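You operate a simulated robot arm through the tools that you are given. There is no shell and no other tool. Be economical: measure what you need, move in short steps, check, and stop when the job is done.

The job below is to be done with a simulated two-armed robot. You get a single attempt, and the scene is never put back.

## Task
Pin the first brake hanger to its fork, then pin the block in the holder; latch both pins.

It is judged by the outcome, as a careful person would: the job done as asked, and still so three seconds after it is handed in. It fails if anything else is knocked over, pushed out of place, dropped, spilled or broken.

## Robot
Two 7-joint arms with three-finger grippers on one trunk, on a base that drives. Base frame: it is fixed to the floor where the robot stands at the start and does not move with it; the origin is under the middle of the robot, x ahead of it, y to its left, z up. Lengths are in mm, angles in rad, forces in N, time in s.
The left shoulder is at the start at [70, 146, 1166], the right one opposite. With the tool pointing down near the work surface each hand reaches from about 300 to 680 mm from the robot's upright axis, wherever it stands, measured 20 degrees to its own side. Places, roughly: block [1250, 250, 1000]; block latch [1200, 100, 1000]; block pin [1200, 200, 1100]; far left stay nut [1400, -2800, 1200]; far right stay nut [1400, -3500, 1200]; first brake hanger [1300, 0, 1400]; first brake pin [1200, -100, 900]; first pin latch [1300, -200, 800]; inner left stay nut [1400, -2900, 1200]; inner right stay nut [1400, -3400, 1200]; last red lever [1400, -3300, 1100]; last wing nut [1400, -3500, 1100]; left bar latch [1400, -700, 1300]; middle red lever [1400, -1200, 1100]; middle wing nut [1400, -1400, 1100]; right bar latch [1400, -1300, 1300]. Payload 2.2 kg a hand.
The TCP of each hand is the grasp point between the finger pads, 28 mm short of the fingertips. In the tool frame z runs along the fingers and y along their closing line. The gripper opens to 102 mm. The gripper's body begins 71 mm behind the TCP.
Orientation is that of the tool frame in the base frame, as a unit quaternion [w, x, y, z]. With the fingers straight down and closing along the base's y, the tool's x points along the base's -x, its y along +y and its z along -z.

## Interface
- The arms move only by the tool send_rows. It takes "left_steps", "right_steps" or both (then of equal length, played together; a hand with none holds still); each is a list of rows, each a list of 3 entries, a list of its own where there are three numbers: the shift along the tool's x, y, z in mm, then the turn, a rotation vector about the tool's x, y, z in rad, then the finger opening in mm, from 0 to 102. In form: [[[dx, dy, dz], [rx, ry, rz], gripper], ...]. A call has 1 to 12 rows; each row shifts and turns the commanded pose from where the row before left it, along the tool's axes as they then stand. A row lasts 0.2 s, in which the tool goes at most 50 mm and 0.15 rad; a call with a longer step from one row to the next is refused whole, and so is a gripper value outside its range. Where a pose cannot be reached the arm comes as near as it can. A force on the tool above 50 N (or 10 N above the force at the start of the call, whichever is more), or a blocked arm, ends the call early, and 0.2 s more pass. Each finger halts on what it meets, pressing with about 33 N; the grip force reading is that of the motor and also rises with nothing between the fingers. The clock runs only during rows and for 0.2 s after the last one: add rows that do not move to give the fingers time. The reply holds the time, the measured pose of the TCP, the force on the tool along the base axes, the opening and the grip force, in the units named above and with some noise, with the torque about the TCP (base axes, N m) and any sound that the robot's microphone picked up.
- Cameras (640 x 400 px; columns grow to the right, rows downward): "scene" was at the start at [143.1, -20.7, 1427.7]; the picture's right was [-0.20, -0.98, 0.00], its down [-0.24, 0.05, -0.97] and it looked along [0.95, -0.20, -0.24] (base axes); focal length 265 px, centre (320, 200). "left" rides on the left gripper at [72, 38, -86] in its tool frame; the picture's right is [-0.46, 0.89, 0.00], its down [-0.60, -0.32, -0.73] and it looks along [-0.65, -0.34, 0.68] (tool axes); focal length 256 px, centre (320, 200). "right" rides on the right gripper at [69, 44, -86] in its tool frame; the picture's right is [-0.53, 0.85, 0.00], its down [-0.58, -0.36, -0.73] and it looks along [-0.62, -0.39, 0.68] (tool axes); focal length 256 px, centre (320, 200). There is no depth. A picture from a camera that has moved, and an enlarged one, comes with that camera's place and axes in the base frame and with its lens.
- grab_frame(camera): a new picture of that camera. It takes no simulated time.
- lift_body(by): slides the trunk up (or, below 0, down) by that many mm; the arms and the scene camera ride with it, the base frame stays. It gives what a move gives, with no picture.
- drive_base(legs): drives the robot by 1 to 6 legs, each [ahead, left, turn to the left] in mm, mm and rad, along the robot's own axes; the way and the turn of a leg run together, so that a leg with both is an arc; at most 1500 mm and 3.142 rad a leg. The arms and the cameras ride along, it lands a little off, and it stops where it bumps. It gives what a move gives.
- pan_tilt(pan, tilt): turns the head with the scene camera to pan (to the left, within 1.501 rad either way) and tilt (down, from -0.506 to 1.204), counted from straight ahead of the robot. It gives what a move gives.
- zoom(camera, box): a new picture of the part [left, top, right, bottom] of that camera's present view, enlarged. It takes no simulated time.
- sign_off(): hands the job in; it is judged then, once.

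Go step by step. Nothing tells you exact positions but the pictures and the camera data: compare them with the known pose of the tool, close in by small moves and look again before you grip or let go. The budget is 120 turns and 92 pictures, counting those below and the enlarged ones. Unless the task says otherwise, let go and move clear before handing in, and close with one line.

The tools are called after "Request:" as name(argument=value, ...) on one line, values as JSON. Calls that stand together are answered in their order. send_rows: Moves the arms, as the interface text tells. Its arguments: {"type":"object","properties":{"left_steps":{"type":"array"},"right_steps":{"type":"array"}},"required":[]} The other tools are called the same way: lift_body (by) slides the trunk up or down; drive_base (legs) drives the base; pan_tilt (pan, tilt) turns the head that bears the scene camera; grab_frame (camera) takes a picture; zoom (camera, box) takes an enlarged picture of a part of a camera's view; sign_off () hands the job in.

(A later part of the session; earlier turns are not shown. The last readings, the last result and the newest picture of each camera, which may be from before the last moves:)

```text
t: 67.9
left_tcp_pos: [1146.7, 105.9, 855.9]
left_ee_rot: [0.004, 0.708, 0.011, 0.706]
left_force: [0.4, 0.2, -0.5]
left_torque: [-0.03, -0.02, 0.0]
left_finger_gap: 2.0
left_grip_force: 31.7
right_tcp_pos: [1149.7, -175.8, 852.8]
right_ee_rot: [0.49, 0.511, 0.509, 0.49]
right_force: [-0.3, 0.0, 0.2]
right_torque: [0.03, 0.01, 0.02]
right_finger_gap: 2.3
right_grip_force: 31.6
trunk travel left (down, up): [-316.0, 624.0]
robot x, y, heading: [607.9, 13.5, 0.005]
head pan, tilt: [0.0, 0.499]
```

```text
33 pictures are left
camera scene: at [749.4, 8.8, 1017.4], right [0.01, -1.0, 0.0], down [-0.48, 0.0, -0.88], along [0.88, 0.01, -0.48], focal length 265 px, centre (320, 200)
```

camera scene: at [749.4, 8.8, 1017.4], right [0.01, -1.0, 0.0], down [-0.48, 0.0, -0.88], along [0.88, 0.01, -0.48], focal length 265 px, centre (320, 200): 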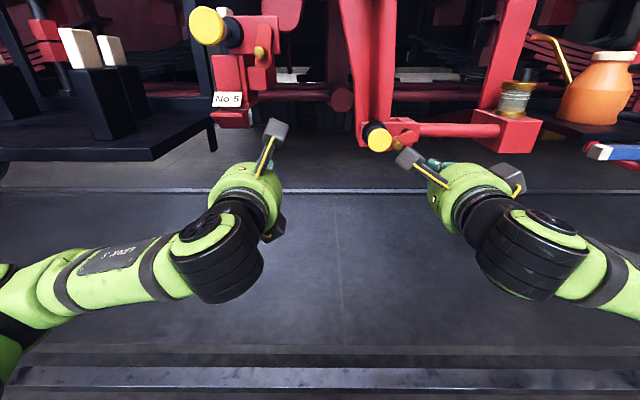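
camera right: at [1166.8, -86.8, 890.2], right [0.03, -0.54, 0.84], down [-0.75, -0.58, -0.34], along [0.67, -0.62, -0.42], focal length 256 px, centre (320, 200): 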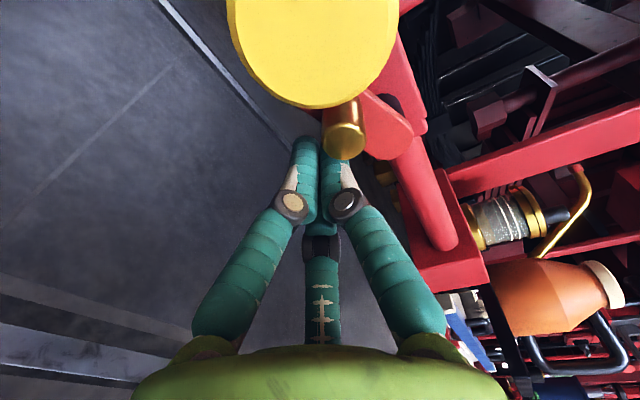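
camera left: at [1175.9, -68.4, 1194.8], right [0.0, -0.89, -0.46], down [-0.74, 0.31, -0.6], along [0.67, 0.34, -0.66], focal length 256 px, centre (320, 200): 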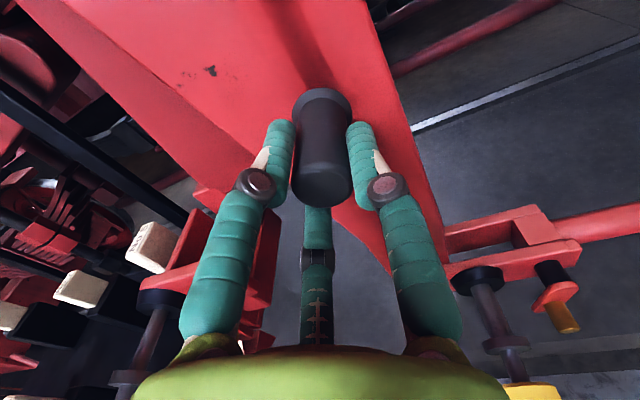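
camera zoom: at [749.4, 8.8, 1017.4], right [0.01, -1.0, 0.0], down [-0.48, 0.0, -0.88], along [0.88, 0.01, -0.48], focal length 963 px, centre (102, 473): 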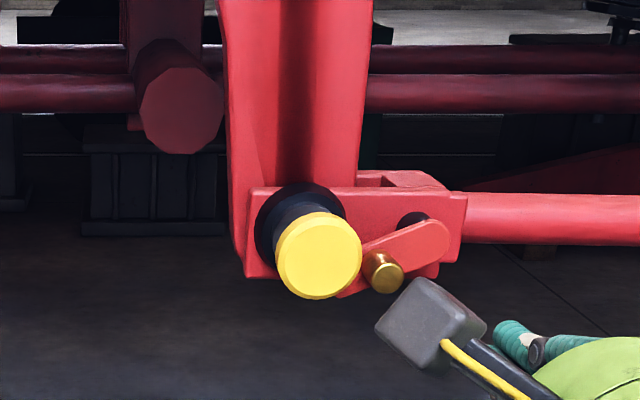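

The latch has dropped back some 25 degrees after I let go. I wait a moment to see whether it is still moving.

Request:
send_rows(right_steps=[[[-10, 0, 0], [0, 0, 0], 0], [[-10, 0, 0], [0, 0, 0], 0], [[-10, 0, 0], [0, 0, 0], 0], [[0, 0, 0], [0, 0, 0], 0], [[0, 0, 0], [0, 0, 0], 0]])

Request:
zoom(camera="scene", box=[350, 110, 430, 160])

Request:
zoom(camera="right", box=[180, 0, 400, 140])

```text
t: 69.1
left_tcp_pos: [1148.6, 106.4, 856.5]
left_ee_rot: [0.003, 0.708, 0.012, 0.706]
left_force: [-0.1, -0.2, -0.1]
left_torque: [0.0, 0.02, 0.02]
left_finger_gap: 2.0
left_grip_force: 31.4
right_tcp_pos: [1151.1, -205.7, 852.3]
right_ee_rot: [0.49, 0.511, 0.509, 0.489]
right_force: [0.9, -0.7, 0.9]
right_torque: [0.0, -0.02, -0.05]
right_finger_gap: 2.1
right_grip_force: 31.5
trunk travel left (down, up): [-316.0, 624.0]
robot x, y, heading: [605.7, 9.1, 0.008]
head pan, tilt: [0.0, 0.499]
```

```text
8.00 times, centred on (390, 135) of scene
camera zoom: at [749.6, 8.9, 1017.3], right [0.01, -1.0, 0.0], down [-0.48, 0.0, -0.88], along [0.88, 0.01, -0.48], focal length 2119 px, centre (-240, 720)
```

zoom: 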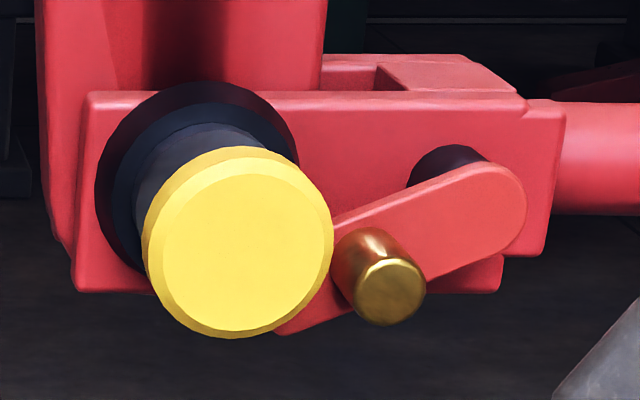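

```text
2.86 times, centred on (290, 70) of right
camera zoom: at [1065.9, -136.9, 900.5], right [0.03, -0.54, 0.84], down [-0.75, -0.57, -0.34], along [0.66, -0.62, -0.42], focal length 731 px, centre (406, 571)
```

zoom: 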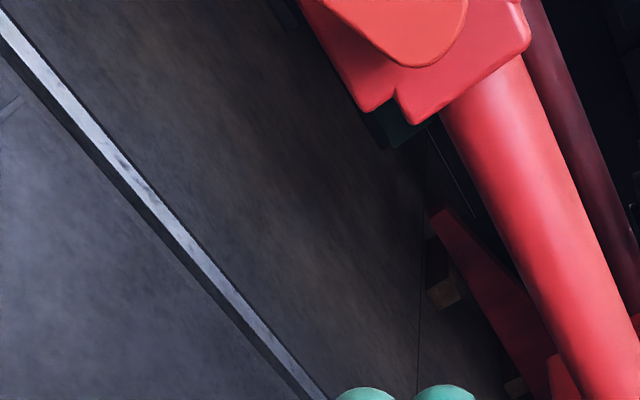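

The latch rests about 28° short of level. I go back under the handle and push it up more gently, then withdraw slowly straight down.

Request:
send_rows(right_steps=[[[12, -4, 0], [0, 0, 0], 0], [[12, -4, 0], [0, 0, 0], 0], [[12, -4, 0], [0, 0, 0], 0], [[12, -4, 0], [0, 0, 0], 0], [[8, -4, 0], [0, 0, 0], 0], [[0, 0, 0], [0, 0, 0], 0]])

```text
t: 70.5
left_tcp_pos: [1149.4, 106.5, 855.8]
left_ee_rot: [0.004, 0.708, 0.012, 0.706]
left_force: [0.1, -1.6, 0.7]
left_torque: [-0.01, 0.01, 0.03]
left_finger_gap: 2.1
left_grip_force: 31.4
right_tcp_pos: [1148.8, -151.0, 832.6]
right_ee_rot: [0.491, 0.511, 0.508, 0.489]
right_force: [-0.7, -0.2, 0.1]
right_torque: [0.02, 0.03, 0.0]
right_finger_gap: 2.0
right_grip_force: 31.2
trunk travel left (down, up): [-316.0, 624.0]
robot x, y, heading: [604.7, 11.0, 0.007]
head pan, tilt: [0.0, 0.499]
```

Request:
send_rows(right_steps=[[[0, 0, 25], [0, 0, 0], 0], [[0, 0, 25], [0, 0, 0], 0], [[0, 0, 25], [0, 0, 0], 0], [[0, 0, 24], [0, 0, 0], 0], [[0, 0, 0], [0, 0, 0], 0]])

Request:
send_rows(right_steps=[[[0, 5, 0], [0, 0, 0], 0], [[0, 5, 0], [0, 0, 0], 0], [[0, 3, 0], [0, 0, 0], 0], [[0, 3, 0], [0, 0, 0], 0]])

Request:
zoom(camera="scene", box=[340, 90, 460, 180])

```text
t: 71.7
left_tcp_pos: [1147.9, 106.2, 856.3]
left_ee_rot: [0.003, 0.708, 0.014, 0.706]
left_force: [0.4, 0.3, 0.8]
left_torque: [-0.03, -0.02, 0.01]
left_finger_gap: 2.2
left_grip_force: 31.6
right_tcp_pos: [1249.9, -151.5, 830.0]
right_ee_rot: [0.49, 0.511, 0.508, 0.491]
right_force: [0.3, -0.3, -0.2]
right_torque: [0.0, 0.0, -0.02]
right_finger_gap: 2.2
right_grip_force: 31.0
trunk travel left (down, up): [-316.0, 624.0]
robot x, y, heading: [603.5, 9.1, 0.005]
head pan, tilt: [0.0, 0.499]
```

```text
t: 72.7
left_tcp_pos: [1148.6, 105.2, 855.1]
left_ee_rot: [0.002, 0.708, 0.013, 0.706]
left_force: [0.3, 1.2, -0.3]
left_torque: [-0.04, -0.02, 0.0]
left_finger_gap: 2.0
left_grip_force: 31.1
right_tcp_pos: [1250.9, -150.0, 842.2]
right_ee_rot: [0.49, 0.511, 0.509, 0.489]
right_force: [-0.1, 0.1, -4.8]
right_torque: [-0.02, 0.14, -0.01]
right_finger_gap: 2.3
right_grip_force: 31.7
trunk travel left (down, up): [-316.0, 624.0]
robot x, y, heading: [605.0, 3.1, 0.007]
head pan, tilt: [0.0, 0.499]
```

```text
4.44 times, centred on (400, 135) of scene
camera zoom: at [750.3, 8.8, 1017.2], right [0.01, -1.0, 0.0], down [-0.48, 0.0, -0.88], along [0.88, 0.01, -0.48], focal length 1177 px, centre (-36, 489)
```

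zoom: 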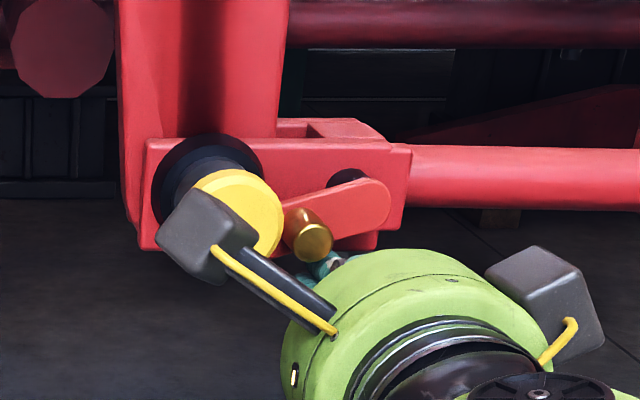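

Request:
send_rows(right_steps=[[[0, 3, 0], [0, 0, 0], 0], [[0, 3, 0], [0, 0, 0], 0]])

Request:
send_rows(right_steps=[[[0, 3, 0], [0, 0, 0], 0], [[0, 2, 0], [0, 0, 0], 0]])

Request:
zoom(camera="scene", box=[340, 90, 460, 180])

```text
t: 73.3
left_tcp_pos: [1149.7, 107.1, 855.3]
left_ee_rot: [0.003, 0.708, 0.012, 0.706]
left_force: [0.2, -0.2, -0.3]
left_torque: [0.01, 0.01, 0.0]
left_finger_gap: 2.1
left_grip_force: 31.5
right_tcp_pos: [1253.5, -149.3, 848.2]
right_ee_rot: [0.489, 0.512, 0.51, 0.489]
right_force: [-1.9, 3.0, -7.5]
right_torque: [-0.06, 0.17, 0.11]
right_finger_gap: 2.0
right_grip_force: 31.7
trunk travel left (down, up): [-316.0, 624.0]
robot x, y, heading: [602.4, 9.5, 0.011]
head pan, tilt: [0.0, 0.499]
```

```text
t: 73.9
left_tcp_pos: [1149.3, 106.6, 855.6]
left_ee_rot: [0.003, 0.709, 0.013, 0.706]
left_force: [0.3, 0.0, 0.1]
left_torque: [0.02, 0.02, 0.01]
left_finger_gap: 2.2
left_grip_force: 31.4
right_tcp_pos: [1252.3, -148.5, 848.4]
right_ee_rot: [0.486, 0.514, 0.512, 0.487]
right_force: [-8.6, 3.2, -22.2]
right_torque: [-0.09, 0.39, 0.13]
right_finger_gap: 2.1
right_grip_force: 31.2
trunk travel left (down, up): [-316.0, 624.0]
robot x, y, heading: [604.4, 7.4, 0.004]
head pan, tilt: [0.0, 0.499]
```

```text
4.44 times, centred on (400, 135) of scene
camera zoom: at [751.2, 8.7, 1016.8], right [0.01, -1.0, 0.0], down [-0.48, 0.0, -0.88], along [0.88, 0.01, -0.48], focal length 1177 px, centre (-36, 489)
```

zoom: 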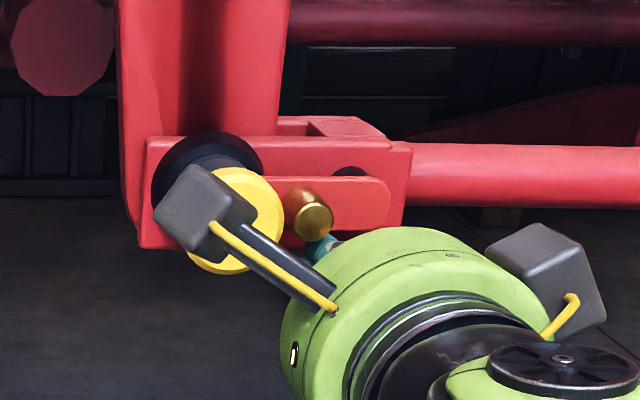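

Level again with a clear stop. I back off slowly straight down and watch whether it holds.

Request:
send_rows(right_steps=[[[0, -2, 0], [0, 0, 0], 0], [[0, -2, 0], [0, 0, 0], 0], [[0, -2, 0], [0, 0, 0], 0], [[0, -2, 0], [0, 0, 0], 0], [[0, -2, 0], [0, 0, 0], 0], [[0, -2, 0], [0, 0, 0], 0]])

Request:
zoom(camera="scene", box=[340, 90, 460, 180])

```text
t: 75.3
left_tcp_pos: [1148.3, 106.7, 856.2]
left_ee_rot: [0.004, 0.708, 0.012, 0.706]
left_force: [0.0, -0.8, 0.5]
left_torque: [0.03, 0.02, -0.01]
left_finger_gap: 2.2
left_grip_force: 31.0
right_tcp_pos: [1250.0, -148.5, 844.3]
right_ee_rot: [0.491, 0.51, 0.507, 0.491]
right_force: [-0.1, -0.2, -0.2]
right_torque: [-0.01, 0.01, 0.01]
right_finger_gap: 1.9
right_grip_force: 31.3
trunk travel left (down, up): [-316.0, 624.0]
robot x, y, heading: [606.6, 8.1, 0.005]
head pan, tilt: [0.0, 0.499]
```

```text
4.44 times, centred on (400, 135) of scene
camera zoom: at [749.6, 8.9, 1017.4], right [0.01, -1.0, 0.0], down [-0.48, 0.0, -0.88], along [0.88, 0.01, -0.48], focal length 1177 px, centre (-36, 489)
```

zoom: 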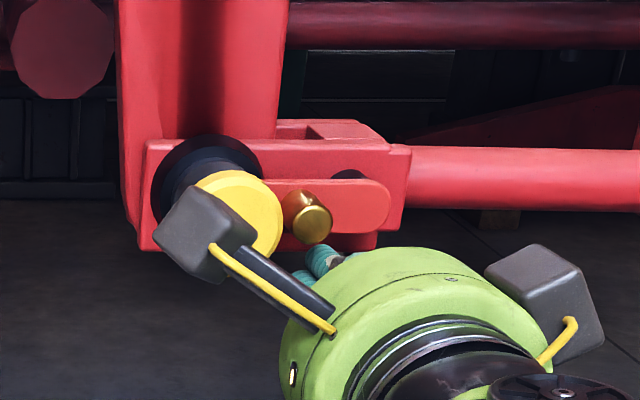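

It holds level by itself now. I retreat further down, then straight back.

Request:
send_rows(right_steps=[[[0, -5, 0], [0, 0, 0], 0], [[0, -5, 0], [0, 0, 0], 0], [[0, -5, 0], [0, 0, 0], 0], [[0, 0, -20], [0, 0, 0], 0], [[0, 0, -25], [0, 0, 0], 0], [[0, 0, -25], [0, 0, 0], 0], [[0, 0, -25], [0, 0, 0], 0], [[-25, 0, -25], [0, 0, 0], 0], [[-35, 0, -25], [0, 0, 0], 0]])

Request:
zoom(camera="scene", box=[340, 90, 460, 180])

```text
t: 77.3
left_tcp_pos: [1147.9, 105.6, 857.7]
left_ee_rot: [0.003, 0.708, 0.013, 0.706]
left_force: [-0.7, 0.4, 0.0]
left_torque: [0.0, 0.01, 0.01]
left_finger_gap: 2.2
left_grip_force: 31.0
right_tcp_pos: [1116.5, -210.4, 837.6]
right_ee_rot: [0.49, 0.511, 0.509, 0.489]
right_force: [0.7, -1.5, 0.3]
right_torque: [0.0, 0.01, -0.01]
right_finger_gap: 2.1
right_grip_force: 31.5
right hand out of reach, approached as far as the arm can: row 9
trunk travel left (down, up): [-316.0, 624.0]
robot x, y, heading: [606.4, 11.2, 0.005]
head pan, tilt: [0.0, 0.499]
```

```text
4.44 times, centred on (400, 135) of scene
camera zoom: at [749.2, 8.5, 1017.4], right [0.01, -1.0, 0.0], down [-0.48, 0.0, -0.88], along [0.88, 0.01, -0.48], focal length 1177 px, centre (-36, 489)
```

zoom: 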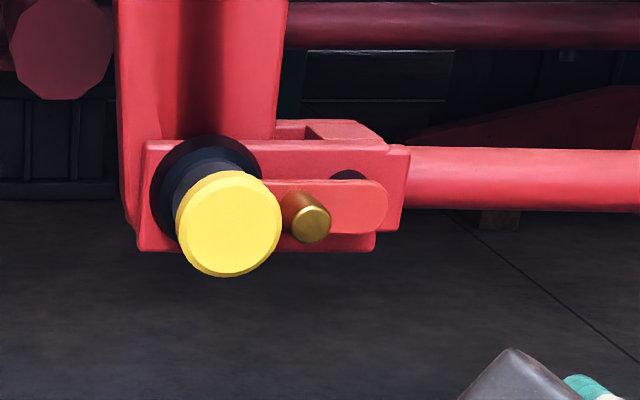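

The hanger pin is in and latched. Now for the block: I back the base a little, raise the trunk and look at the holder.

Request:
drive_base(legs=[[-120, 0, 0]])

Request:
lift_body(by=180)

Request:
grab_frame(camera="left")

Request:
grab_frame(camera="scene")

```text
t: 78.5
left_tcp_pos: [1028.6, 103.8, 857.0]
left_ee_rot: [0.005, 0.708, 0.012, 0.706]
left_force: [-0.2, 0.0, -0.2]
left_torque: [-0.01, 0.03, 0.01]
left_finger_gap: 1.8
left_grip_force: 31.3
right_tcp_pos: [998.1, -210.4, 836.6]
right_ee_rot: [0.491, 0.511, 0.508, 0.489]
right_force: [-0.3, -0.4, -0.3]
right_torque: [-0.03, 0.03, -0.02]
right_finger_gap: 2.0
right_grip_force: 31.5
trunk travel left (down, up): [-316.0, 624.0]
robot x, y, heading: [491.3, 7.9, 0.006]
head pan, tilt: [0.0, 0.499]
```

```text
t: 80.5
left_tcp_pos: [1029.7, 103.5, 1035.7]
left_ee_rot: [0.006, 0.708, 0.012, 0.706]
left_force: [-0.4, -0.7, 0.0]
left_torque: [-0.02, 0.02, -0.03]
left_finger_gap: 2.0
left_grip_force: 31.5
right_tcp_pos: [996.9, -210.6, 1017.1]
right_ee_rot: [0.491, 0.511, 0.508, 0.489]
right_force: [0.8, -0.3, 0.2]
right_torque: [0.01, -0.01, -0.04]
right_finger_gap: 2.2
right_grip_force: 31.9
trunk travel left (down, up): [-496.0, 444.0]
robot x, y, heading: [491.5, 6.1, 0.002]
head pan, tilt: [0.0, 0.499]
```

```text
26 pictures are left
camera left: at [944.4, 66.4, 1108.8], right [0.01, -0.9, -0.44], down [-0.74, 0.3, -0.61], along [0.68, 0.33, -0.66], focal length 256 px, centre (320, 200)
```

left: 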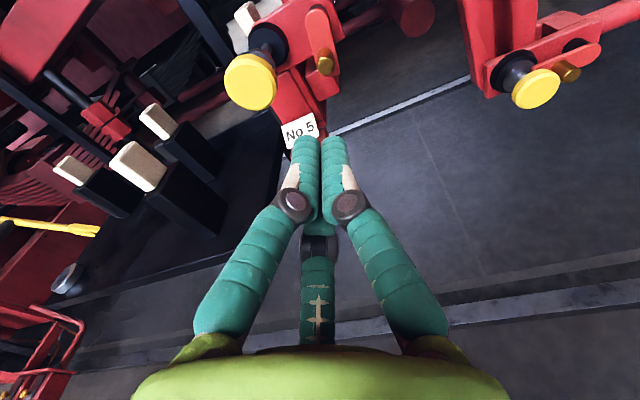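

```text
25 pictures are left
camera scene: at [631.0, 7.9, 1197.3], right [0.0, -1.0, 0.0], down [-0.48, 0.0, -0.88], along [0.88, 0.0, -0.48], focal length 265 px, centre (320, 200)
```

scene: 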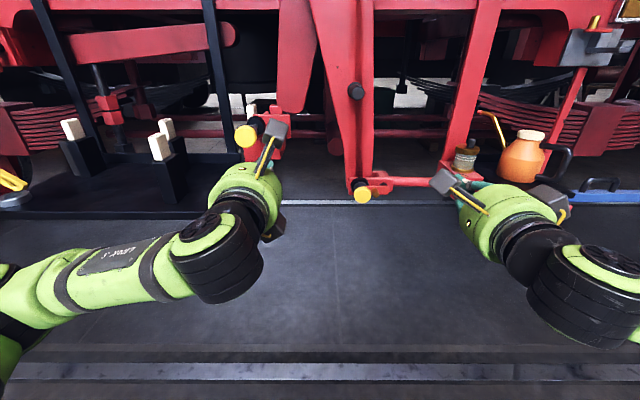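

Request:
zoom(camera="left", box=[200, 0, 360, 110])

Request:
zoom(camera="scene", box=[220, 90, 310, 150])

```text
3.64 times, centred on (280, 55) of left
camera zoom: at [944.4, 66.4, 1108.8], right [0.01, -0.9, -0.44], down [-0.74, 0.3, -0.61], along [0.68, 0.33, -0.66], focal length 931 px, centre (466, 727)
```

zoom: 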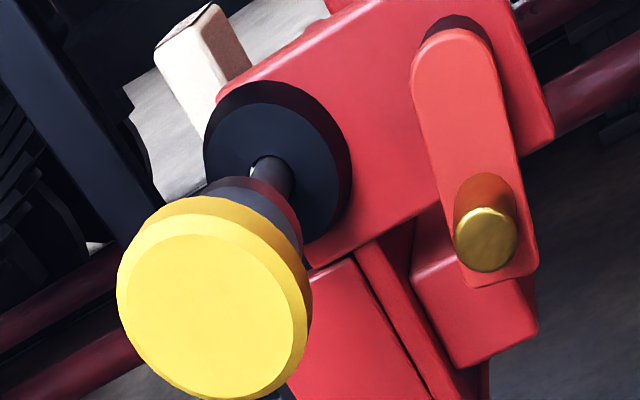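

```text
6.67 times, centred on (265, 120) of scene
camera zoom: at [631.0, 7.9, 1197.3], right [0.0, -1.0, 0.0], down [-0.48, 0.0, -0.88], along [0.88, 0.0, -0.48], focal length 1766 px, centre (687, 733)
```

zoom: 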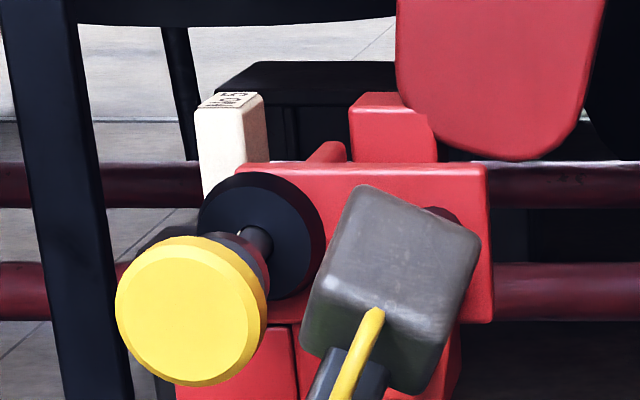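

I need a view from above of the block in the holder. I raise the trunk, move the left hand above the knob and look down.

Request:
lift_body(by=95)

Request:
drive_base(legs=[[100, 0, 0]])

Request:
send_rows(left_steps=[[[0, -20, 15], [0, 0, 0], 0], [[0, -20, 15], [0, 0, 0], 0], [[0, -20, 15], [0, 0, 0], 0], [[0, 0, 15], [0, 0, 0], 0], [[0, 0, 0], [0, 0, 0], 0]])

Request:
grab_frame(camera="left")

```text
t: 81.8
left_tcp_pos: [1029.5, 104.2, 1130.7]
left_ee_rot: [0.005, 0.708, 0.01, 0.706]
left_force: [0.1, -0.8, -0.6]
left_torque: [0.02, 0.01, -0.01]
left_finger_gap: 2.0
left_grip_force: 31.7
right_tcp_pos: [998.8, -210.1, 1111.5]
right_ee_rot: [0.491, 0.511, 0.508, 0.489]
right_force: [-0.5, -0.3, -0.8]
right_torque: [-0.02, -0.01, -0.01]
right_finger_gap: 2.0
right_grip_force: 31.2
trunk travel left (down, up): [-591.0, 349.0]
robot x, y, heading: [486.8, 11.7, 0.002]
head pan, tilt: [0.0, 0.499]
```

```text
t: 83.0
left_tcp_pos: [1128.0, 105.1, 1132.7]
left_ee_rot: [0.004, 0.708, 0.012, 0.706]
left_force: [-0.6, 0.5, 0.4]
left_torque: [-0.01, -0.01, 0.02]
left_finger_gap: 2.0
left_grip_force: 31.6
right_tcp_pos: [1096.3, -208.7, 1112.1]
right_ee_rot: [0.49, 0.511, 0.508, 0.49]
right_force: [-0.2, 0.0, -0.4]
right_torque: [0.0, 0.03, -0.01]
right_finger_gap: 2.3
right_grip_force: 32.0
trunk travel left (down, up): [-591.0, 349.0]
robot x, y, heading: [584.8, 9.9, 0.003]
head pan, tilt: [0.0, 0.499]
```

```text
t: 84.2
left_tcp_pos: [1185.6, 168.4, 1125.7]
left_ee_rot: [0.004, 0.708, 0.012, 0.706]
left_force: [0.1, 0.8, -0.1]
left_torque: [-0.01, -0.01, 0.0]
left_finger_gap: 2.3
left_grip_force: 31.4
right_tcp_pos: [1097.0, -209.1, 1111.7]
right_ee_rot: [0.49, 0.512, 0.508, 0.489]
right_force: [-0.3, 0.8, -0.3]
right_torque: [0.01, 0.02, 0.01]
right_finger_gap: 2.2
right_grip_force: 31.5
trunk travel left (down, up): [-591.0, 349.0]
robot x, y, heading: [586.4, 12.2, 0.003]
head pan, tilt: [0.0, 0.499]
```

```text
22 pictures are left
camera left: at [1101.0, 130.8, 1200.7], right [0.01, -0.9, -0.44], down [-0.74, 0.29, -0.61], along [0.68, 0.33, -0.66], focal length 256 px, centre (320, 200)
```

left: 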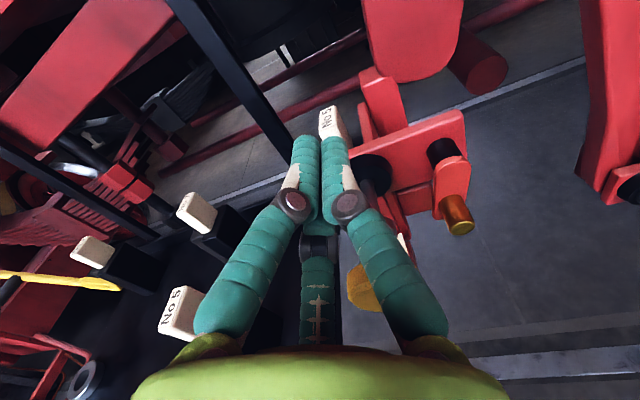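

Request:
send_rows(left_steps=[[[5, -20, 0], [0, 0, 0], 0], [[5, -20, 0], [0, 0, 0], 0], [[5, -20, 0], [0, 0, 0], 0], [[0, -15, 0], [0, 0, 0], 0], [[0, 0, 0], [0, 0, 0], 0]])

Request:
zoom(camera="left", box=[340, 60, 580, 280])

```text
t: 85.4
left_tcp_pos: [1184.7, 241.9, 1142.5]
left_ee_rot: [0.004, 0.708, 0.012, 0.706]
left_force: [0.2, 0.6, 0.2]
left_torque: [0.02, 0.02, 0.01]
left_finger_gap: 1.9
left_grip_force: 31.6
right_tcp_pos: [1098.5, -209.7, 1112.5]
right_ee_rot: [0.491, 0.511, 0.509, 0.49]
right_force: [0.5, -0.4, -0.7]
right_torque: [0.03, 0.02, 0.01]
right_finger_gap: 1.8
right_grip_force: 31.5
trunk travel left (down, up): [-591.0, 349.0]
robot x, y, heading: [587.0, 7.2, 0.005]
head pan, tilt: [0.0, 0.499]
```

```text
1.82 times, centred on (460, 170) of left
camera zoom: at [1099.6, 203.9, 1215.5], right [0.01, -0.9, -0.45], down [-0.74, 0.3, -0.61], along [0.68, 0.33, -0.66], focal length 465 px, centre (66, 254)
```

zoom: 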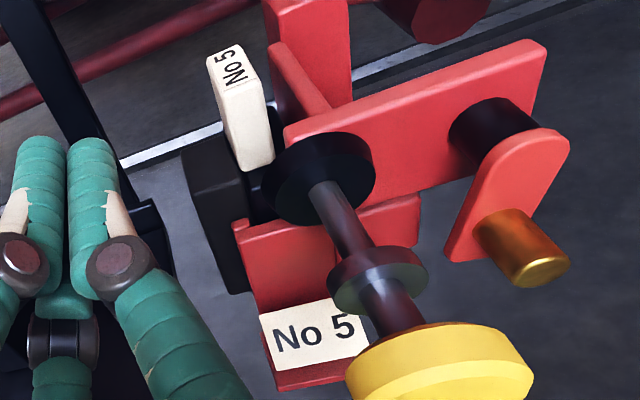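

Request:
zoom(camera="left", box=[400, 60, 500, 160])

```text
4.00 times, centred on (450, 110) of left
camera zoom: at [1099.6, 203.9, 1215.5], right [0.01, -0.9, -0.45], down [-0.74, 0.3, -0.61], along [0.68, 0.33, -0.66], focal length 1024 px, centre (-200, 560)
```

zoom: 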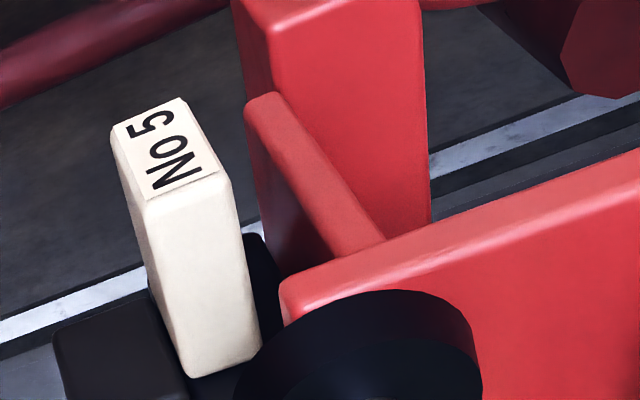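

The block seems to sit some 15–20 mm left of the pin, short of the stop plate; its white tag is a good handle. I pitch the left hand down, open it and bring it above the tag.

Request:
send_rows(left_steps=[[[10, 0, 0], [0, -0.14, 0], 30], [[10, 0, 0], [0, -0.14, 0], 50], [[10, 0, 0], [0, -0.14, 0], 70], [[10, 0, 0], [0, -0.14, 0], 80], [[10, 0, 0], [0, -0.14, 0], 80], [[0, 22, 0], [0, 0, 0], 80], [[0, 22, 0], [0, 0, 0], 80], [[0, 20, 0], [0, 0, 0], 80], [[0, 0, 0], [0, 0, 0], 80]])

Request:
grab_frame(camera="left")

```text
t: 87.4
left_tcp_pos: [1202.1, 178.5, 1190.5]
left_ee_rot: [0.009, 0.907, 0.009, 0.421]
left_force: [0.1, -0.3, -0.1]
left_torque: [-0.02, 0.02, 0.01]
left_finger_gap: 80.0
left_grip_force: 0.0
right_tcp_pos: [1097.8, -208.9, 1111.2]
right_ee_rot: [0.49, 0.511, 0.509, 0.49]
right_force: [0.2, 0.3, -0.5]
right_torque: [0.01, 0.01, 0.0]
right_finger_gap: 2.3
right_grip_force: 31.4
trunk travel left (down, up): [-591.0, 349.0]
robot x, y, heading: [586.3, 6.9, 0.003]
head pan, tilt: [0.0, 0.499]
```

```text
19 pictures are left
camera left: at [1183.3, 143.9, 1302.6], right [-0.29, -0.9, -0.33], down [-0.95, 0.31, 0.0], along [0.1, 0.32, -0.94], focal length 256 px, centre (320, 200)
```

left: 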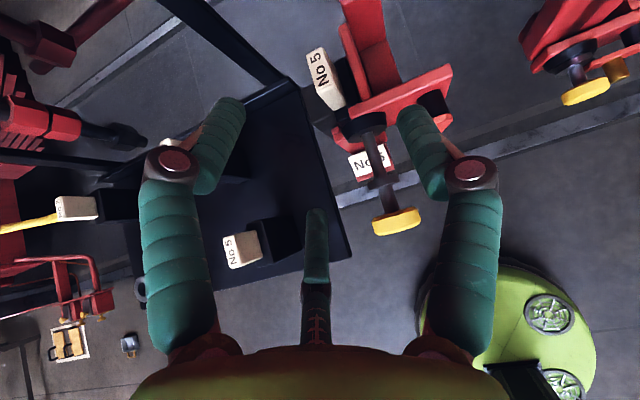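

Request:
zoom(camera="left", box=[290, 20, 470, 150])

```text
3.08 times, centred on (380, 85) of left
camera zoom: at [1183.3, 143.9, 1302.6], right [-0.29, -0.9, -0.33], down [-0.95, 0.31, 0.0], along [0.1, 0.32, -0.94], focal length 788 px, centre (135, 554)
```

zoom: 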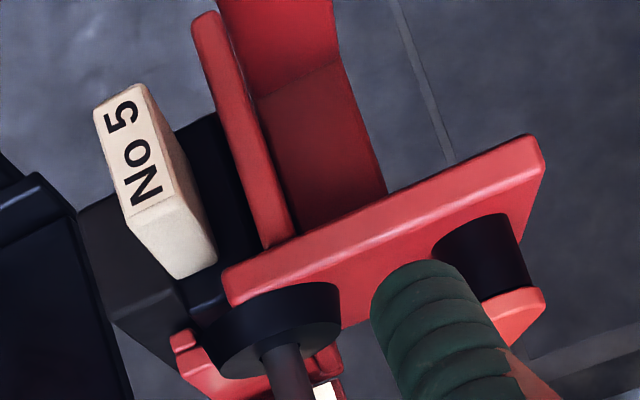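

The top view shows the block is already against the stop plate, and the pin line (y≈162) runs cleanly between its tag and that plate, so only the pin and latch remain. I bring the left hand back, level and closed, in front of the knob.

Request:
send_rows(left_steps=[[[-23, 0, -28], [0, 0, 0], 60], [[-23, 0, -28], [0, 0, 0], 30], [[-23, 0, -28], [0, 0, 0], 0], [[0, 0, 0], [0, 0.14, 0], 0], [[0, 0, 0], [0, 0.14, 0], 0], [[0, 0, 0], [0, 0.14, 0], 0], [[0, 0, 0], [0, 0.14, 0], 0], [[0, 0, 0], [0, 0.14, 0], 0], [[-30, 4, 0], [0, 0, 0], 0], [[-35, 4, 0], [0, 0, 0], 0], [[-35, 4, 0], [0, 0, 0], 0], [[-32, 4, 0], [0, 0, 0], 0]])

Request:
grab_frame(camera="left")

```text
t: 90.0
left_tcp_pos: [1094.0, 154.9, 1062.0]
left_ee_rot: [0.004, 0.707, 0.012, 0.707]
left_force: [-0.5, 0.3, -0.6]
left_torque: [-0.02, 0.02, 0.0]
left_finger_gap: 1.9
left_grip_force: 31.4
left hand out of reach, approached as far as the arm can: row 12
right_tcp_pos: [1098.0, -210.0, 1111.1]
right_ee_rot: [0.491, 0.51, 0.509, 0.489]
right_force: [-0.4, 0.3, 0.6]
right_torque: [0.0, -0.03, -0.01]
right_finger_gap: 2.0
right_grip_force: 31.4
trunk travel left (down, up): [-591.0, 349.0]
robot x, y, heading: [586.0, 8.9, 0.007]
head pan, tilt: [0.0, 0.499]
```

```text
17 pictures are left
camera left: at [1009.2, 118.2, 1134.3], right [0.01, -0.9, -0.44], down [-0.74, 0.29, -0.61], along [0.68, 0.33, -0.66], focal length 256 px, centre (320, 200)
```

left: 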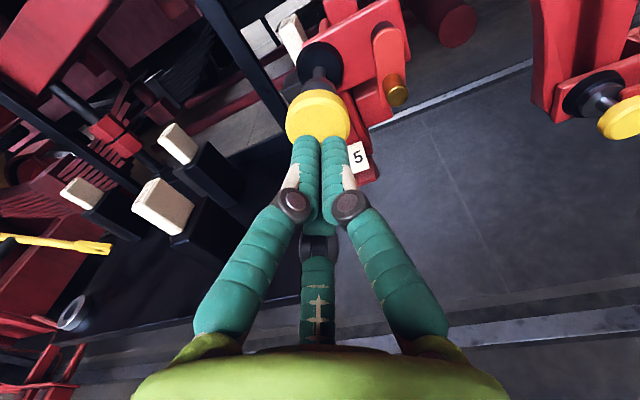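

The fingers point at the knob's centre. I push it in carefully.

Request:
send_rows(left_steps=[[[-4, -4, 10], [0, 0, 0], 0], [[0, 0, 12], [0, 0, 0], 0], [[0, 0, 10], [0, 0, 0], 0], [[0, 0, 8], [0, 0, 0], 0], [[0, 0, 8], [0, 0, 0], 0], [[0, 0, 8], [0, 0, 0], 0]])

Request:
grab_frame(camera="left")

```text
t: 91.4
left_tcp_pos: [1153.0, 161.4, 1058.4]
left_ee_rot: [0.004, 0.707, 0.013, 0.707]
left_force: [-2.2, 1.2, -0.3]
left_torque: [0.0, -0.01, 0.04]
left_finger_gap: 2.2
left_grip_force: 31.9
right_tcp_pos: [1097.3, -208.7, 1113.1]
right_ee_rot: [0.491, 0.512, 0.507, 0.49]
right_force: [-1.2, 0.7, -0.1]
right_torque: [0.02, -0.01, -0.01]
right_finger_gap: 1.9
right_grip_force: 31.5
trunk travel left (down, up): [-591.0, 349.0]
robot x, y, heading: [587.2, 9.2, -0.002]
head pan, tilt: [0.0, 0.499]
```

```text
16 pictures are left
camera left: at [1067.2, 123.9, 1131.6], right [0.01, -0.9, -0.44], down [-0.74, 0.29, -0.61], along [0.68, 0.33, -0.66], focal length 256 px, centre (320, 200)
```

left: 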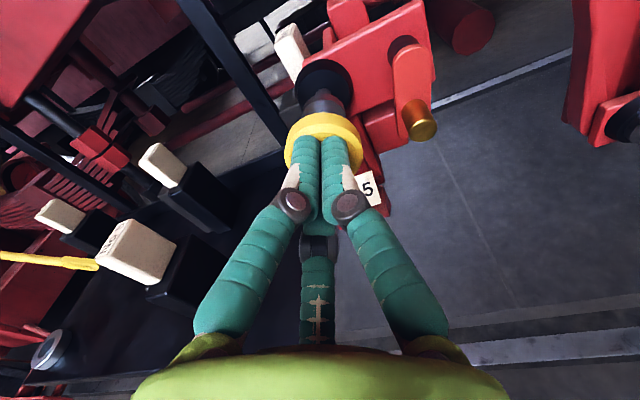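

Moving in with about 2 N. I continue in small steps.

Request:
send_rows(left_steps=[[[0, 0, 6], [0, 0, 0], 0], [[0, 0, 6], [0, 0, 0], 0], [[0, 0, 6], [0, 0, 0], 0], [[0, 0, 6], [0, 0, 0], 0]])

Request:
send_rows(left_steps=[[[0, 0, 5], [0, 0, 0], 0], [[0, 0, 5], [0, 0, 0], 0], [[0, 0, 5], [0, 0, 0], 0], [[0, 0, 5], [0, 0, 0], 0]])

Request:
zoom(camera="left", box=[260, 0, 460, 150])

```text
t: 92.4
left_tcp_pos: [1175.4, 159.8, 1058.1]
left_ee_rot: [0.003, 0.707, 0.013, 0.707]
left_force: [-1.0, -0.7, 1.4]
left_torque: [0.01, 0.09, 0.02]
left_finger_gap: 2.3
left_grip_force: 31.6
right_tcp_pos: [1097.2, -210.0, 1112.7]
right_ee_rot: [0.491, 0.51, 0.508, 0.49]
right_force: [0.5, 0.5, -0.8]
right_torque: [0.01, 0.02, 0.02]
right_finger_gap: 2.1
right_grip_force: 31.5
trunk travel left (down, up): [-591.0, 349.0]
robot x, y, heading: [588.1, 5.8, 0.006]
head pan, tilt: [0.0, 0.499]
```

```text
t: 93.2
left_tcp_pos: [1179.3, 160.2, 1058.1]
left_ee_rot: [0.007, 0.707, 0.009, 0.707]
left_force: [-33.4, 5.0, 0.1]
left_torque: [0.17, -0.03, -0.1]
left_finger_gap: 6.2
left_grip_force: 31.6
right_tcp_pos: [1089.0, -207.0, 1116.9]
right_ee_rot: [0.492, 0.509, 0.508, 0.491]
right_force: [0.1, -0.2, 0.1]
right_torque: [0.01, 0.02, -0.01]
right_finger_gap: 1.9
right_grip_force: 31.6
trunk travel left (down, up): [-591.0, 349.0]
robot x, y, heading: [588.4, 8.8, 0.007]
head pan, tilt: [0.0, 0.499]
stopped in row 4 (left hand): the force on the tool passed its limit at 54 N (the readings are from after the stop); the commanded pose is now the measured one
```

```text
2.67 times, centred on (360, 75) of left
camera zoom: at [1093.3, 124.3, 1130.8], right [0.0, -0.9, -0.44], down [-0.73, 0.3, -0.61], along [0.68, 0.33, -0.65], focal length 683 px, centre (213, 533)
```

zoom: 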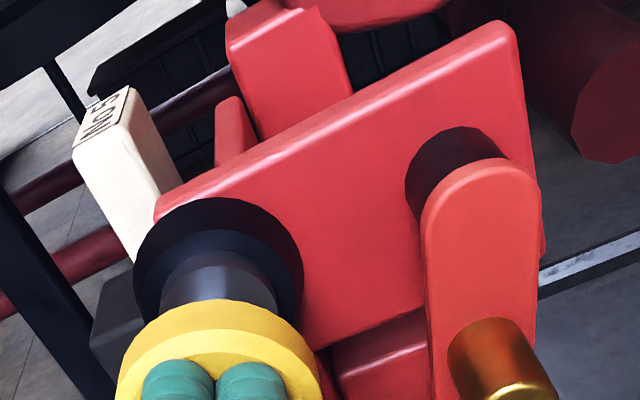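

The pin's collar is seated on its boss. I back off, drop the trunk 40 mm and move the left hand to the right of this latch's handle at about [1222,104,1018].

Request:
send_rows(left_steps=[[[0, 0, -25], [0, 0, 0], 0], [[0, 0, -25], [0, 0, 0], 0], [[0, 0, -15], [0, 0, 0], 0], [[0, 25, 0], [0, 0, 0], 0], [[0, 25, 0], [0, 0, 0], 0], [[0, 25, 0], [0, 0, 0], 0], [[0, 25, 0], [0, 0, 0], 0]])

Request:
lift_body(by=-40)

Request:
grab_frame(camera="left")

```text
t: 94.8
left_tcp_pos: [1123.5, 57.7, 1053.8]
left_ee_rot: [0.004, 0.711, 0.01, 0.703]
left_force: [0.5, 0.6, 0.6]
left_torque: [0.02, -0.01, 0.05]
left_finger_gap: 2.2
left_grip_force: 31.8
right_tcp_pos: [1096.9, -209.1, 1110.9]
right_ee_rot: [0.49, 0.512, 0.508, 0.489]
right_force: [0.3, 0.3, -0.1]
right_torque: [-0.01, 0.0, 0.02]
right_finger_gap: 2.3
right_grip_force: 31.2
trunk travel left (down, up): [-591.0, 349.0]
robot x, y, heading: [583.2, 11.3, 0.01]
head pan, tilt: [0.0, 0.499]
```

```text
t: 95.6
left_tcp_pos: [1122.8, 59.5, 1014.9]
left_ee_rot: [0.006, 0.711, 0.01, 0.704]
left_force: [-0.2, -0.2, 0.6]
left_torque: [-0.02, 0.06, -0.02]
left_finger_gap: 2.0
left_grip_force: 31.6
right_tcp_pos: [1095.0, -207.7, 1071.9]
right_ee_rot: [0.49, 0.511, 0.509, 0.49]
right_force: [-0.2, -0.1, -0.4]
right_torque: [0.0, -0.01, -0.04]
right_finger_gap: 1.8
right_grip_force: 31.5
trunk travel left (down, up): [-551.0, 389.0]
robot x, y, heading: [582.8, 10.7, 0.002]
head pan, tilt: [0.0, 0.499]
```

```text
14 pictures are left
camera left: at [1038.3, 22.1, 1088.0], right [0.0, -0.9, -0.45], down [-0.74, 0.3, -0.6], along [0.67, 0.33, -0.66], focal length 256 px, centre (320, 200)
```

left: 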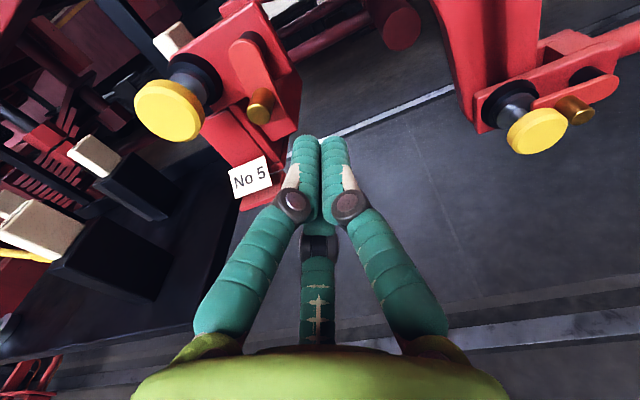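

Request:
send_rows(left_steps=[[[1, 0, 23], [0, 0, 0], 0], [[1, 0, 23], [0, 0, 0], 0], [[1, 0, 23], [0, 0, 0], 0], [[0, 0, 23], [0, 0, 0], 0], [[0, 0, 0], [0, 0, 0], 0]])

Request:
grab_frame(camera="left")

```text
t: 96.8
left_tcp_pos: [1215.6, 59.6, 1017.5]
left_ee_rot: [0.006, 0.71, 0.01, 0.704]
left_force: [0.2, 0.7, 0.0]
left_torque: [0.0, 0.02, 0.0]
left_finger_gap: 2.2
left_grip_force: 31.3
right_tcp_pos: [1095.5, -209.2, 1071.9]
right_ee_rot: [0.49, 0.511, 0.509, 0.489]
right_force: [0.3, 0.3, 0.6]
right_torque: [0.03, -0.01, 0.03]
right_finger_gap: 2.2
right_grip_force: 31.4
trunk travel left (down, up): [-551.0, 389.0]
robot x, y, heading: [589.1, 8.6, -0.001]
head pan, tilt: [0.0, 0.499]
```

```text
13 pictures are left
camera left: at [1131.2, 22.8, 1090.0], right [0.0, -0.9, -0.44], down [-0.74, 0.3, -0.6], along [0.67, 0.33, -0.66], focal length 256 px, centre (320, 200)
```

left: 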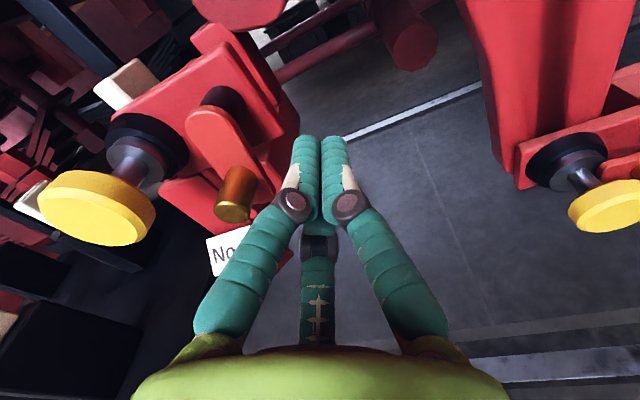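

The fingertips are level with the handle's root; I draw back 10 mm and push the handle left.

Request:
send_rows(left_steps=[[[2, 0, -10], [0, 0, 0], 0], [[0, -9, 0], [0, 0, 0], 0], [[0, -9, 0], [0, 0, 0], 0], [[0, -9, 0], [0, 0, 0], 0], [[0, -9, 0], [0, 0, 0], 0], [[0, -9, 0], [0, 0, 0], 0], [[0, 0, 0], [0, 0, 0], 0]])

Request:
grab_frame(camera="left")

```text
t: 98.4
left_tcp_pos: [1205.8, 103.4, 1016.4]
left_ee_rot: [0.005, 0.711, 0.011, 0.703]
left_force: [-0.5, -1.4, -0.6]
left_torque: [0.02, 0.0, 0.02]
left_finger_gap: 2.0
left_grip_force: 31.5
right_tcp_pos: [1095.7, -208.9, 1071.8]
right_ee_rot: [0.49, 0.511, 0.509, 0.49]
right_force: [0.7, -0.3, 0.6]
right_torque: [0.01, -0.01, 0.01]
right_finger_gap: 2.2
right_grip_force: 31.2
trunk travel left (down, up): [-551.0, 389.0]
robot x, y, heading: [583.7, 12.7, 0.006]
head pan, tilt: [0.0, 0.499]
```

```text
12 pictures are left
camera left: at [1121.2, 66.8, 1090.9], right [0.0, -0.9, -0.45], down [-0.74, 0.3, -0.6], along [0.67, 0.33, -0.66], focal length 256 px, centre (320, 200)
```

left: 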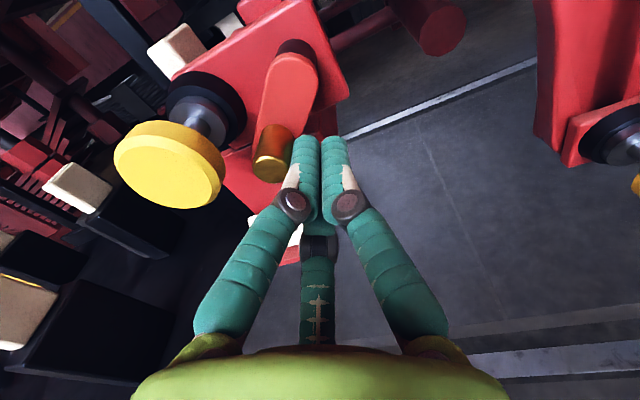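

The handle is about halfway. I go slightly further left under it, then up in small steps.

Request:
send_rows(left_steps=[[[0, -6, 0], [0, 0, 0], 0], [[0, -5, 0], [0, 0, 0], 0], [[4, 0, 0], [0, 0, 0], 0], [[4, 0, 0], [0, 0, 0], 0], [[3, 0, 0], [0, 0, 0], 0]])

Request:
grab_frame(camera="left")

```text
t: 99.6
left_tcp_pos: [1205.1, 115.9, 1028.3]
left_ee_rot: [0.005, 0.711, 0.009, 0.704]
left_force: [1.1, 0.2, -3.2]
left_torque: [-0.02, 0.06, 0.02]
left_finger_gap: 1.9
left_grip_force: 31.3
right_tcp_pos: [1096.1, -209.1, 1071.7]
right_ee_rot: [0.49, 0.511, 0.509, 0.49]
right_force: [-0.2, -0.6, -0.6]
right_torque: [-0.04, 0.02, 0.0]
right_finger_gap: 1.9
right_grip_force: 31.8
trunk travel left (down, up): [-551.0, 389.0]
robot x, y, heading: [588.6, 9.8, 0.006]
head pan, tilt: [0.0, 0.499]
```

```text
11 pictures are left
camera left: at [1121.1, 79.0, 1102.5], right [0.0, -0.9, -0.45], down [-0.74, 0.3, -0.6], along [0.67, 0.33, -0.66], focal length 256 px, centre (320, 200)
```

left: 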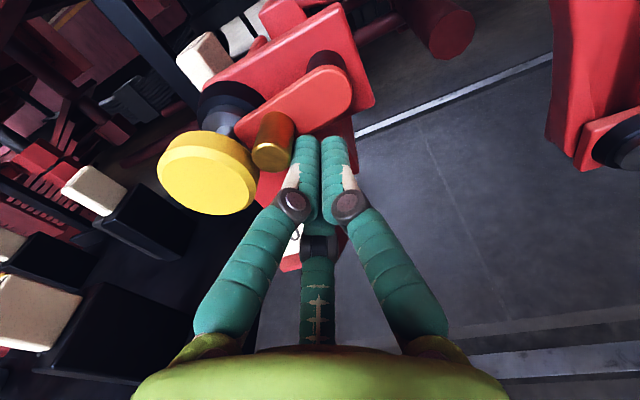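

Request:
send_rows(left_steps=[[[3, 0, 0], [0, 0, 0], 0], [[3, 0, 0], [0, 0, 0], 0]])

Request:
send_rows(left_steps=[[[3, 0, 0], [0, 0, 0], 0], [[2, 0, 0], [0, 0, 0], 0]])

```text
t: 100.2
left_tcp_pos: [1206.1, 113.7, 1032.2]
left_ee_rot: [0.005, 0.711, 0.009, 0.703]
left_force: [0.4, -1.9, -3.6]
left_torque: [0.0, 0.01, -0.03]
left_finger_gap: 2.2
left_grip_force: 32.0
right_tcp_pos: [1098.2, -208.6, 1071.6]
right_ee_rot: [0.49, 0.511, 0.509, 0.49]
right_force: [-0.6, 0.1, -0.2]
right_torque: [0.01, 0.02, 0.0]
right_finger_gap: 1.9
right_grip_force: 31.1
trunk travel left (down, up): [-551.0, 389.0]
robot x, y, heading: [587.1, 10.5, 0.005]
head pan, tilt: [0.0, 0.499]
```

```text
t: 100.8
left_tcp_pos: [1206.0, 112.5, 1037.7]
left_ee_rot: [0.007, 0.713, 0.007, 0.701]
left_force: [-1.5, -9.6, -12.1]
left_torque: [-0.02, 0.06, -0.04]
left_finger_gap: 2.2
left_grip_force: 31.9
right_tcp_pos: [1098.2, -210.7, 1070.8]
right_ee_rot: [0.489, 0.513, 0.509, 0.489]
right_force: [0.4, 0.0, -0.9]
right_torque: [0.02, 0.01, 0.0]
right_finger_gap: 2.3
right_grip_force: 31.8
trunk travel left (down, up): [-551.0, 389.0]
robot x, y, heading: [585.5, 9.6, 0.002]
head pan, tilt: [0.0, 0.499]
```

Request:
send_rows(left_steps=[[[2, 0, 0], [0, 0, 0], 0]])

Request:
zoom(camera="left", box=[140, 0, 400, 200])

```text
t: 101.2
left_tcp_pos: [1207.1, 111.2, 1038.7]
left_ee_rot: [0.007, 0.714, 0.007, 0.701]
left_force: [-1.1, -14.2, -15.0]
left_torque: [-0.01, -0.04, -0.17]
left_finger_gap: 1.6
left_grip_force: 31.4
right_tcp_pos: [1098.9, -211.1, 1069.7]
right_ee_rot: [0.489, 0.513, 0.507, 0.49]
right_force: [-0.4, 0.4, 1.0]
right_torque: [0.02, -0.03, -0.02]
right_finger_gap: 1.9
right_grip_force: 31.5
trunk travel left (down, up): [-551.0, 389.0]
robot x, y, heading: [586.1, 10.3, 0.005]
head pan, tilt: [0.0, 0.499]
```

```text
2.00 times, centred on (270, 100) of left
camera zoom: at [1122.3, 75.6, 1112.4], right [-0.01, -0.89, -0.45], down [-0.74, 0.31, -0.6], along [0.67, 0.33, -0.67], focal length 512 px, centre (420, 400)
```

zoom: 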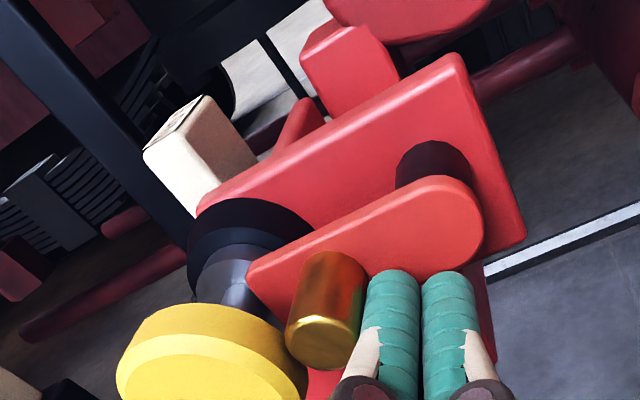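

The latch is level, parallel to the plate, with its arm between collar and knob. I back off slowly along the contact normal, then away.

Request:
send_rows(left_steps=[[[-2, 2, 0], [0, 0, 0], 0], [[-2, 2, 0], [0, 0, 0], 0], [[-2, 2, 0], [0, 0, 0], 0], [[-3, 3, 0], [0, 0, 0], 0], [[-4, 4, 0], [0, 0, 0], 0], [[-5, 5, 0], [0, 0, 0], 0], [[-5, 5, 0], [0, 0, 0], 0], [[0, 0, -20], [0, 0, 0], 0], [[0, 0, -25], [0, 0, 0], 0], [[0, 0, -25], [0, 0, 0], 0], [[0, 0, -25], [0, 0, 0], 0]])

Request:
grab_frame(camera="left")

```text
t: 103.6
left_tcp_pos: [1108.5, 91.1, 1017.5]
left_ee_rot: [0.005, 0.711, 0.011, 0.703]
left_force: [-0.1, -0.2, -0.1]
left_torque: [0.0, -0.02, -0.01]
left_finger_gap: 2.0
left_grip_force: 31.4
right_tcp_pos: [1095.7, -210.0, 1072.1]
right_ee_rot: [0.489, 0.511, 0.509, 0.49]
right_force: [0.1, 0.2, -0.4]
right_torque: [-0.01, 0.0, 0.02]
right_finger_gap: 2.1
right_grip_force: 31.4
trunk travel left (down, up): [-551.0, 389.0]
robot x, y, heading: [585.4, 8.6, 0.008]
head pan, tilt: [0.0, 0.499]
```

```text
9 pictures are left
camera left: at [1024.2, 55.6, 1090.9], right [0.0, -0.9, -0.45], down [-0.74, 0.3, -0.6], along [0.67, 0.33, -0.66], focal length 256 px, centre (320, 200)
```

left: 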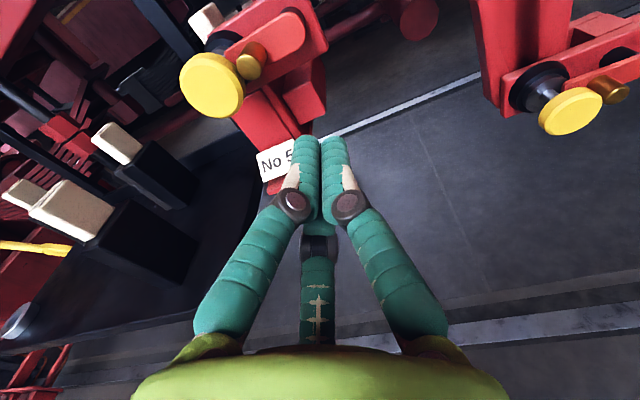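

Both latches look level. I back the base away and take a last close look at both.

Request:
drive_base(legs=[[-200, 0, 0]])

Request:
zoom(camera="left", box=[200, 0, 520, 200])

Request:
zoom(camera="scene", box=[220, 60, 420, 200])

```text
t: 105.2
left_tcp_pos: [905.4, 94.9, 1016.3]
left_ee_rot: [0.003, 0.711, 0.012, 0.703]
left_force: [0.0, 0.1, 0.4]
left_torque: [-0.03, 0.03, -0.04]
left_finger_gap: 2.2
left_grip_force: 32.0
right_tcp_pos: [894.4, -206.3, 1072.2]
right_ee_rot: [0.489, 0.508, 0.511, 0.491]
right_force: [-0.2, 0.1, -0.4]
right_torque: [0.02, 0.03, 0.0]
right_finger_gap: 2.1
right_grip_force: 31.5
trunk travel left (down, up): [-551.0, 389.0]
robot x, y, heading: [383.7, 9.5, 0.019]
head pan, tilt: [0.0, 0.499]
```

```text
2.00 times, centred on (360, 100) of left
camera zoom: at [820.6, 57.1, 1091.0], right [0.01, -0.9, -0.45], down [-0.74, 0.29, -0.6], along [0.67, 0.34, -0.66], focal length 512 px, centre (240, 400)
```

zoom: 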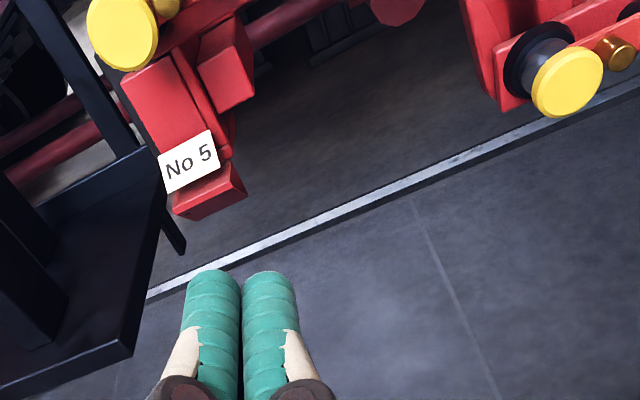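

```text
2.86 times, centred on (320, 130) of scene
camera zoom: at [525.0, 7.9, 1252.3], right [0.01, -1.0, 0.0], down [-0.48, -0.01, -0.88], along [0.88, 0.01, -0.48], focal length 757 px, centre (320, 400)
```

zoom: 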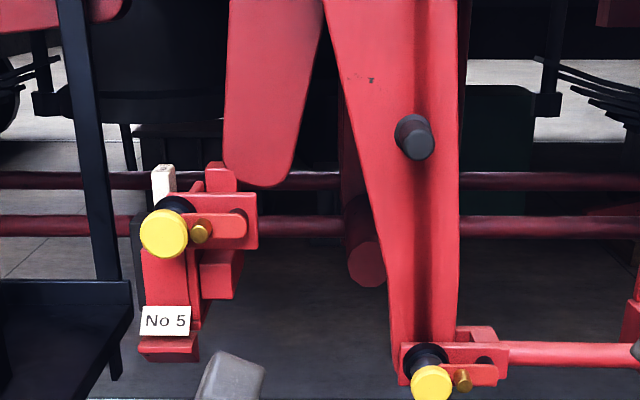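

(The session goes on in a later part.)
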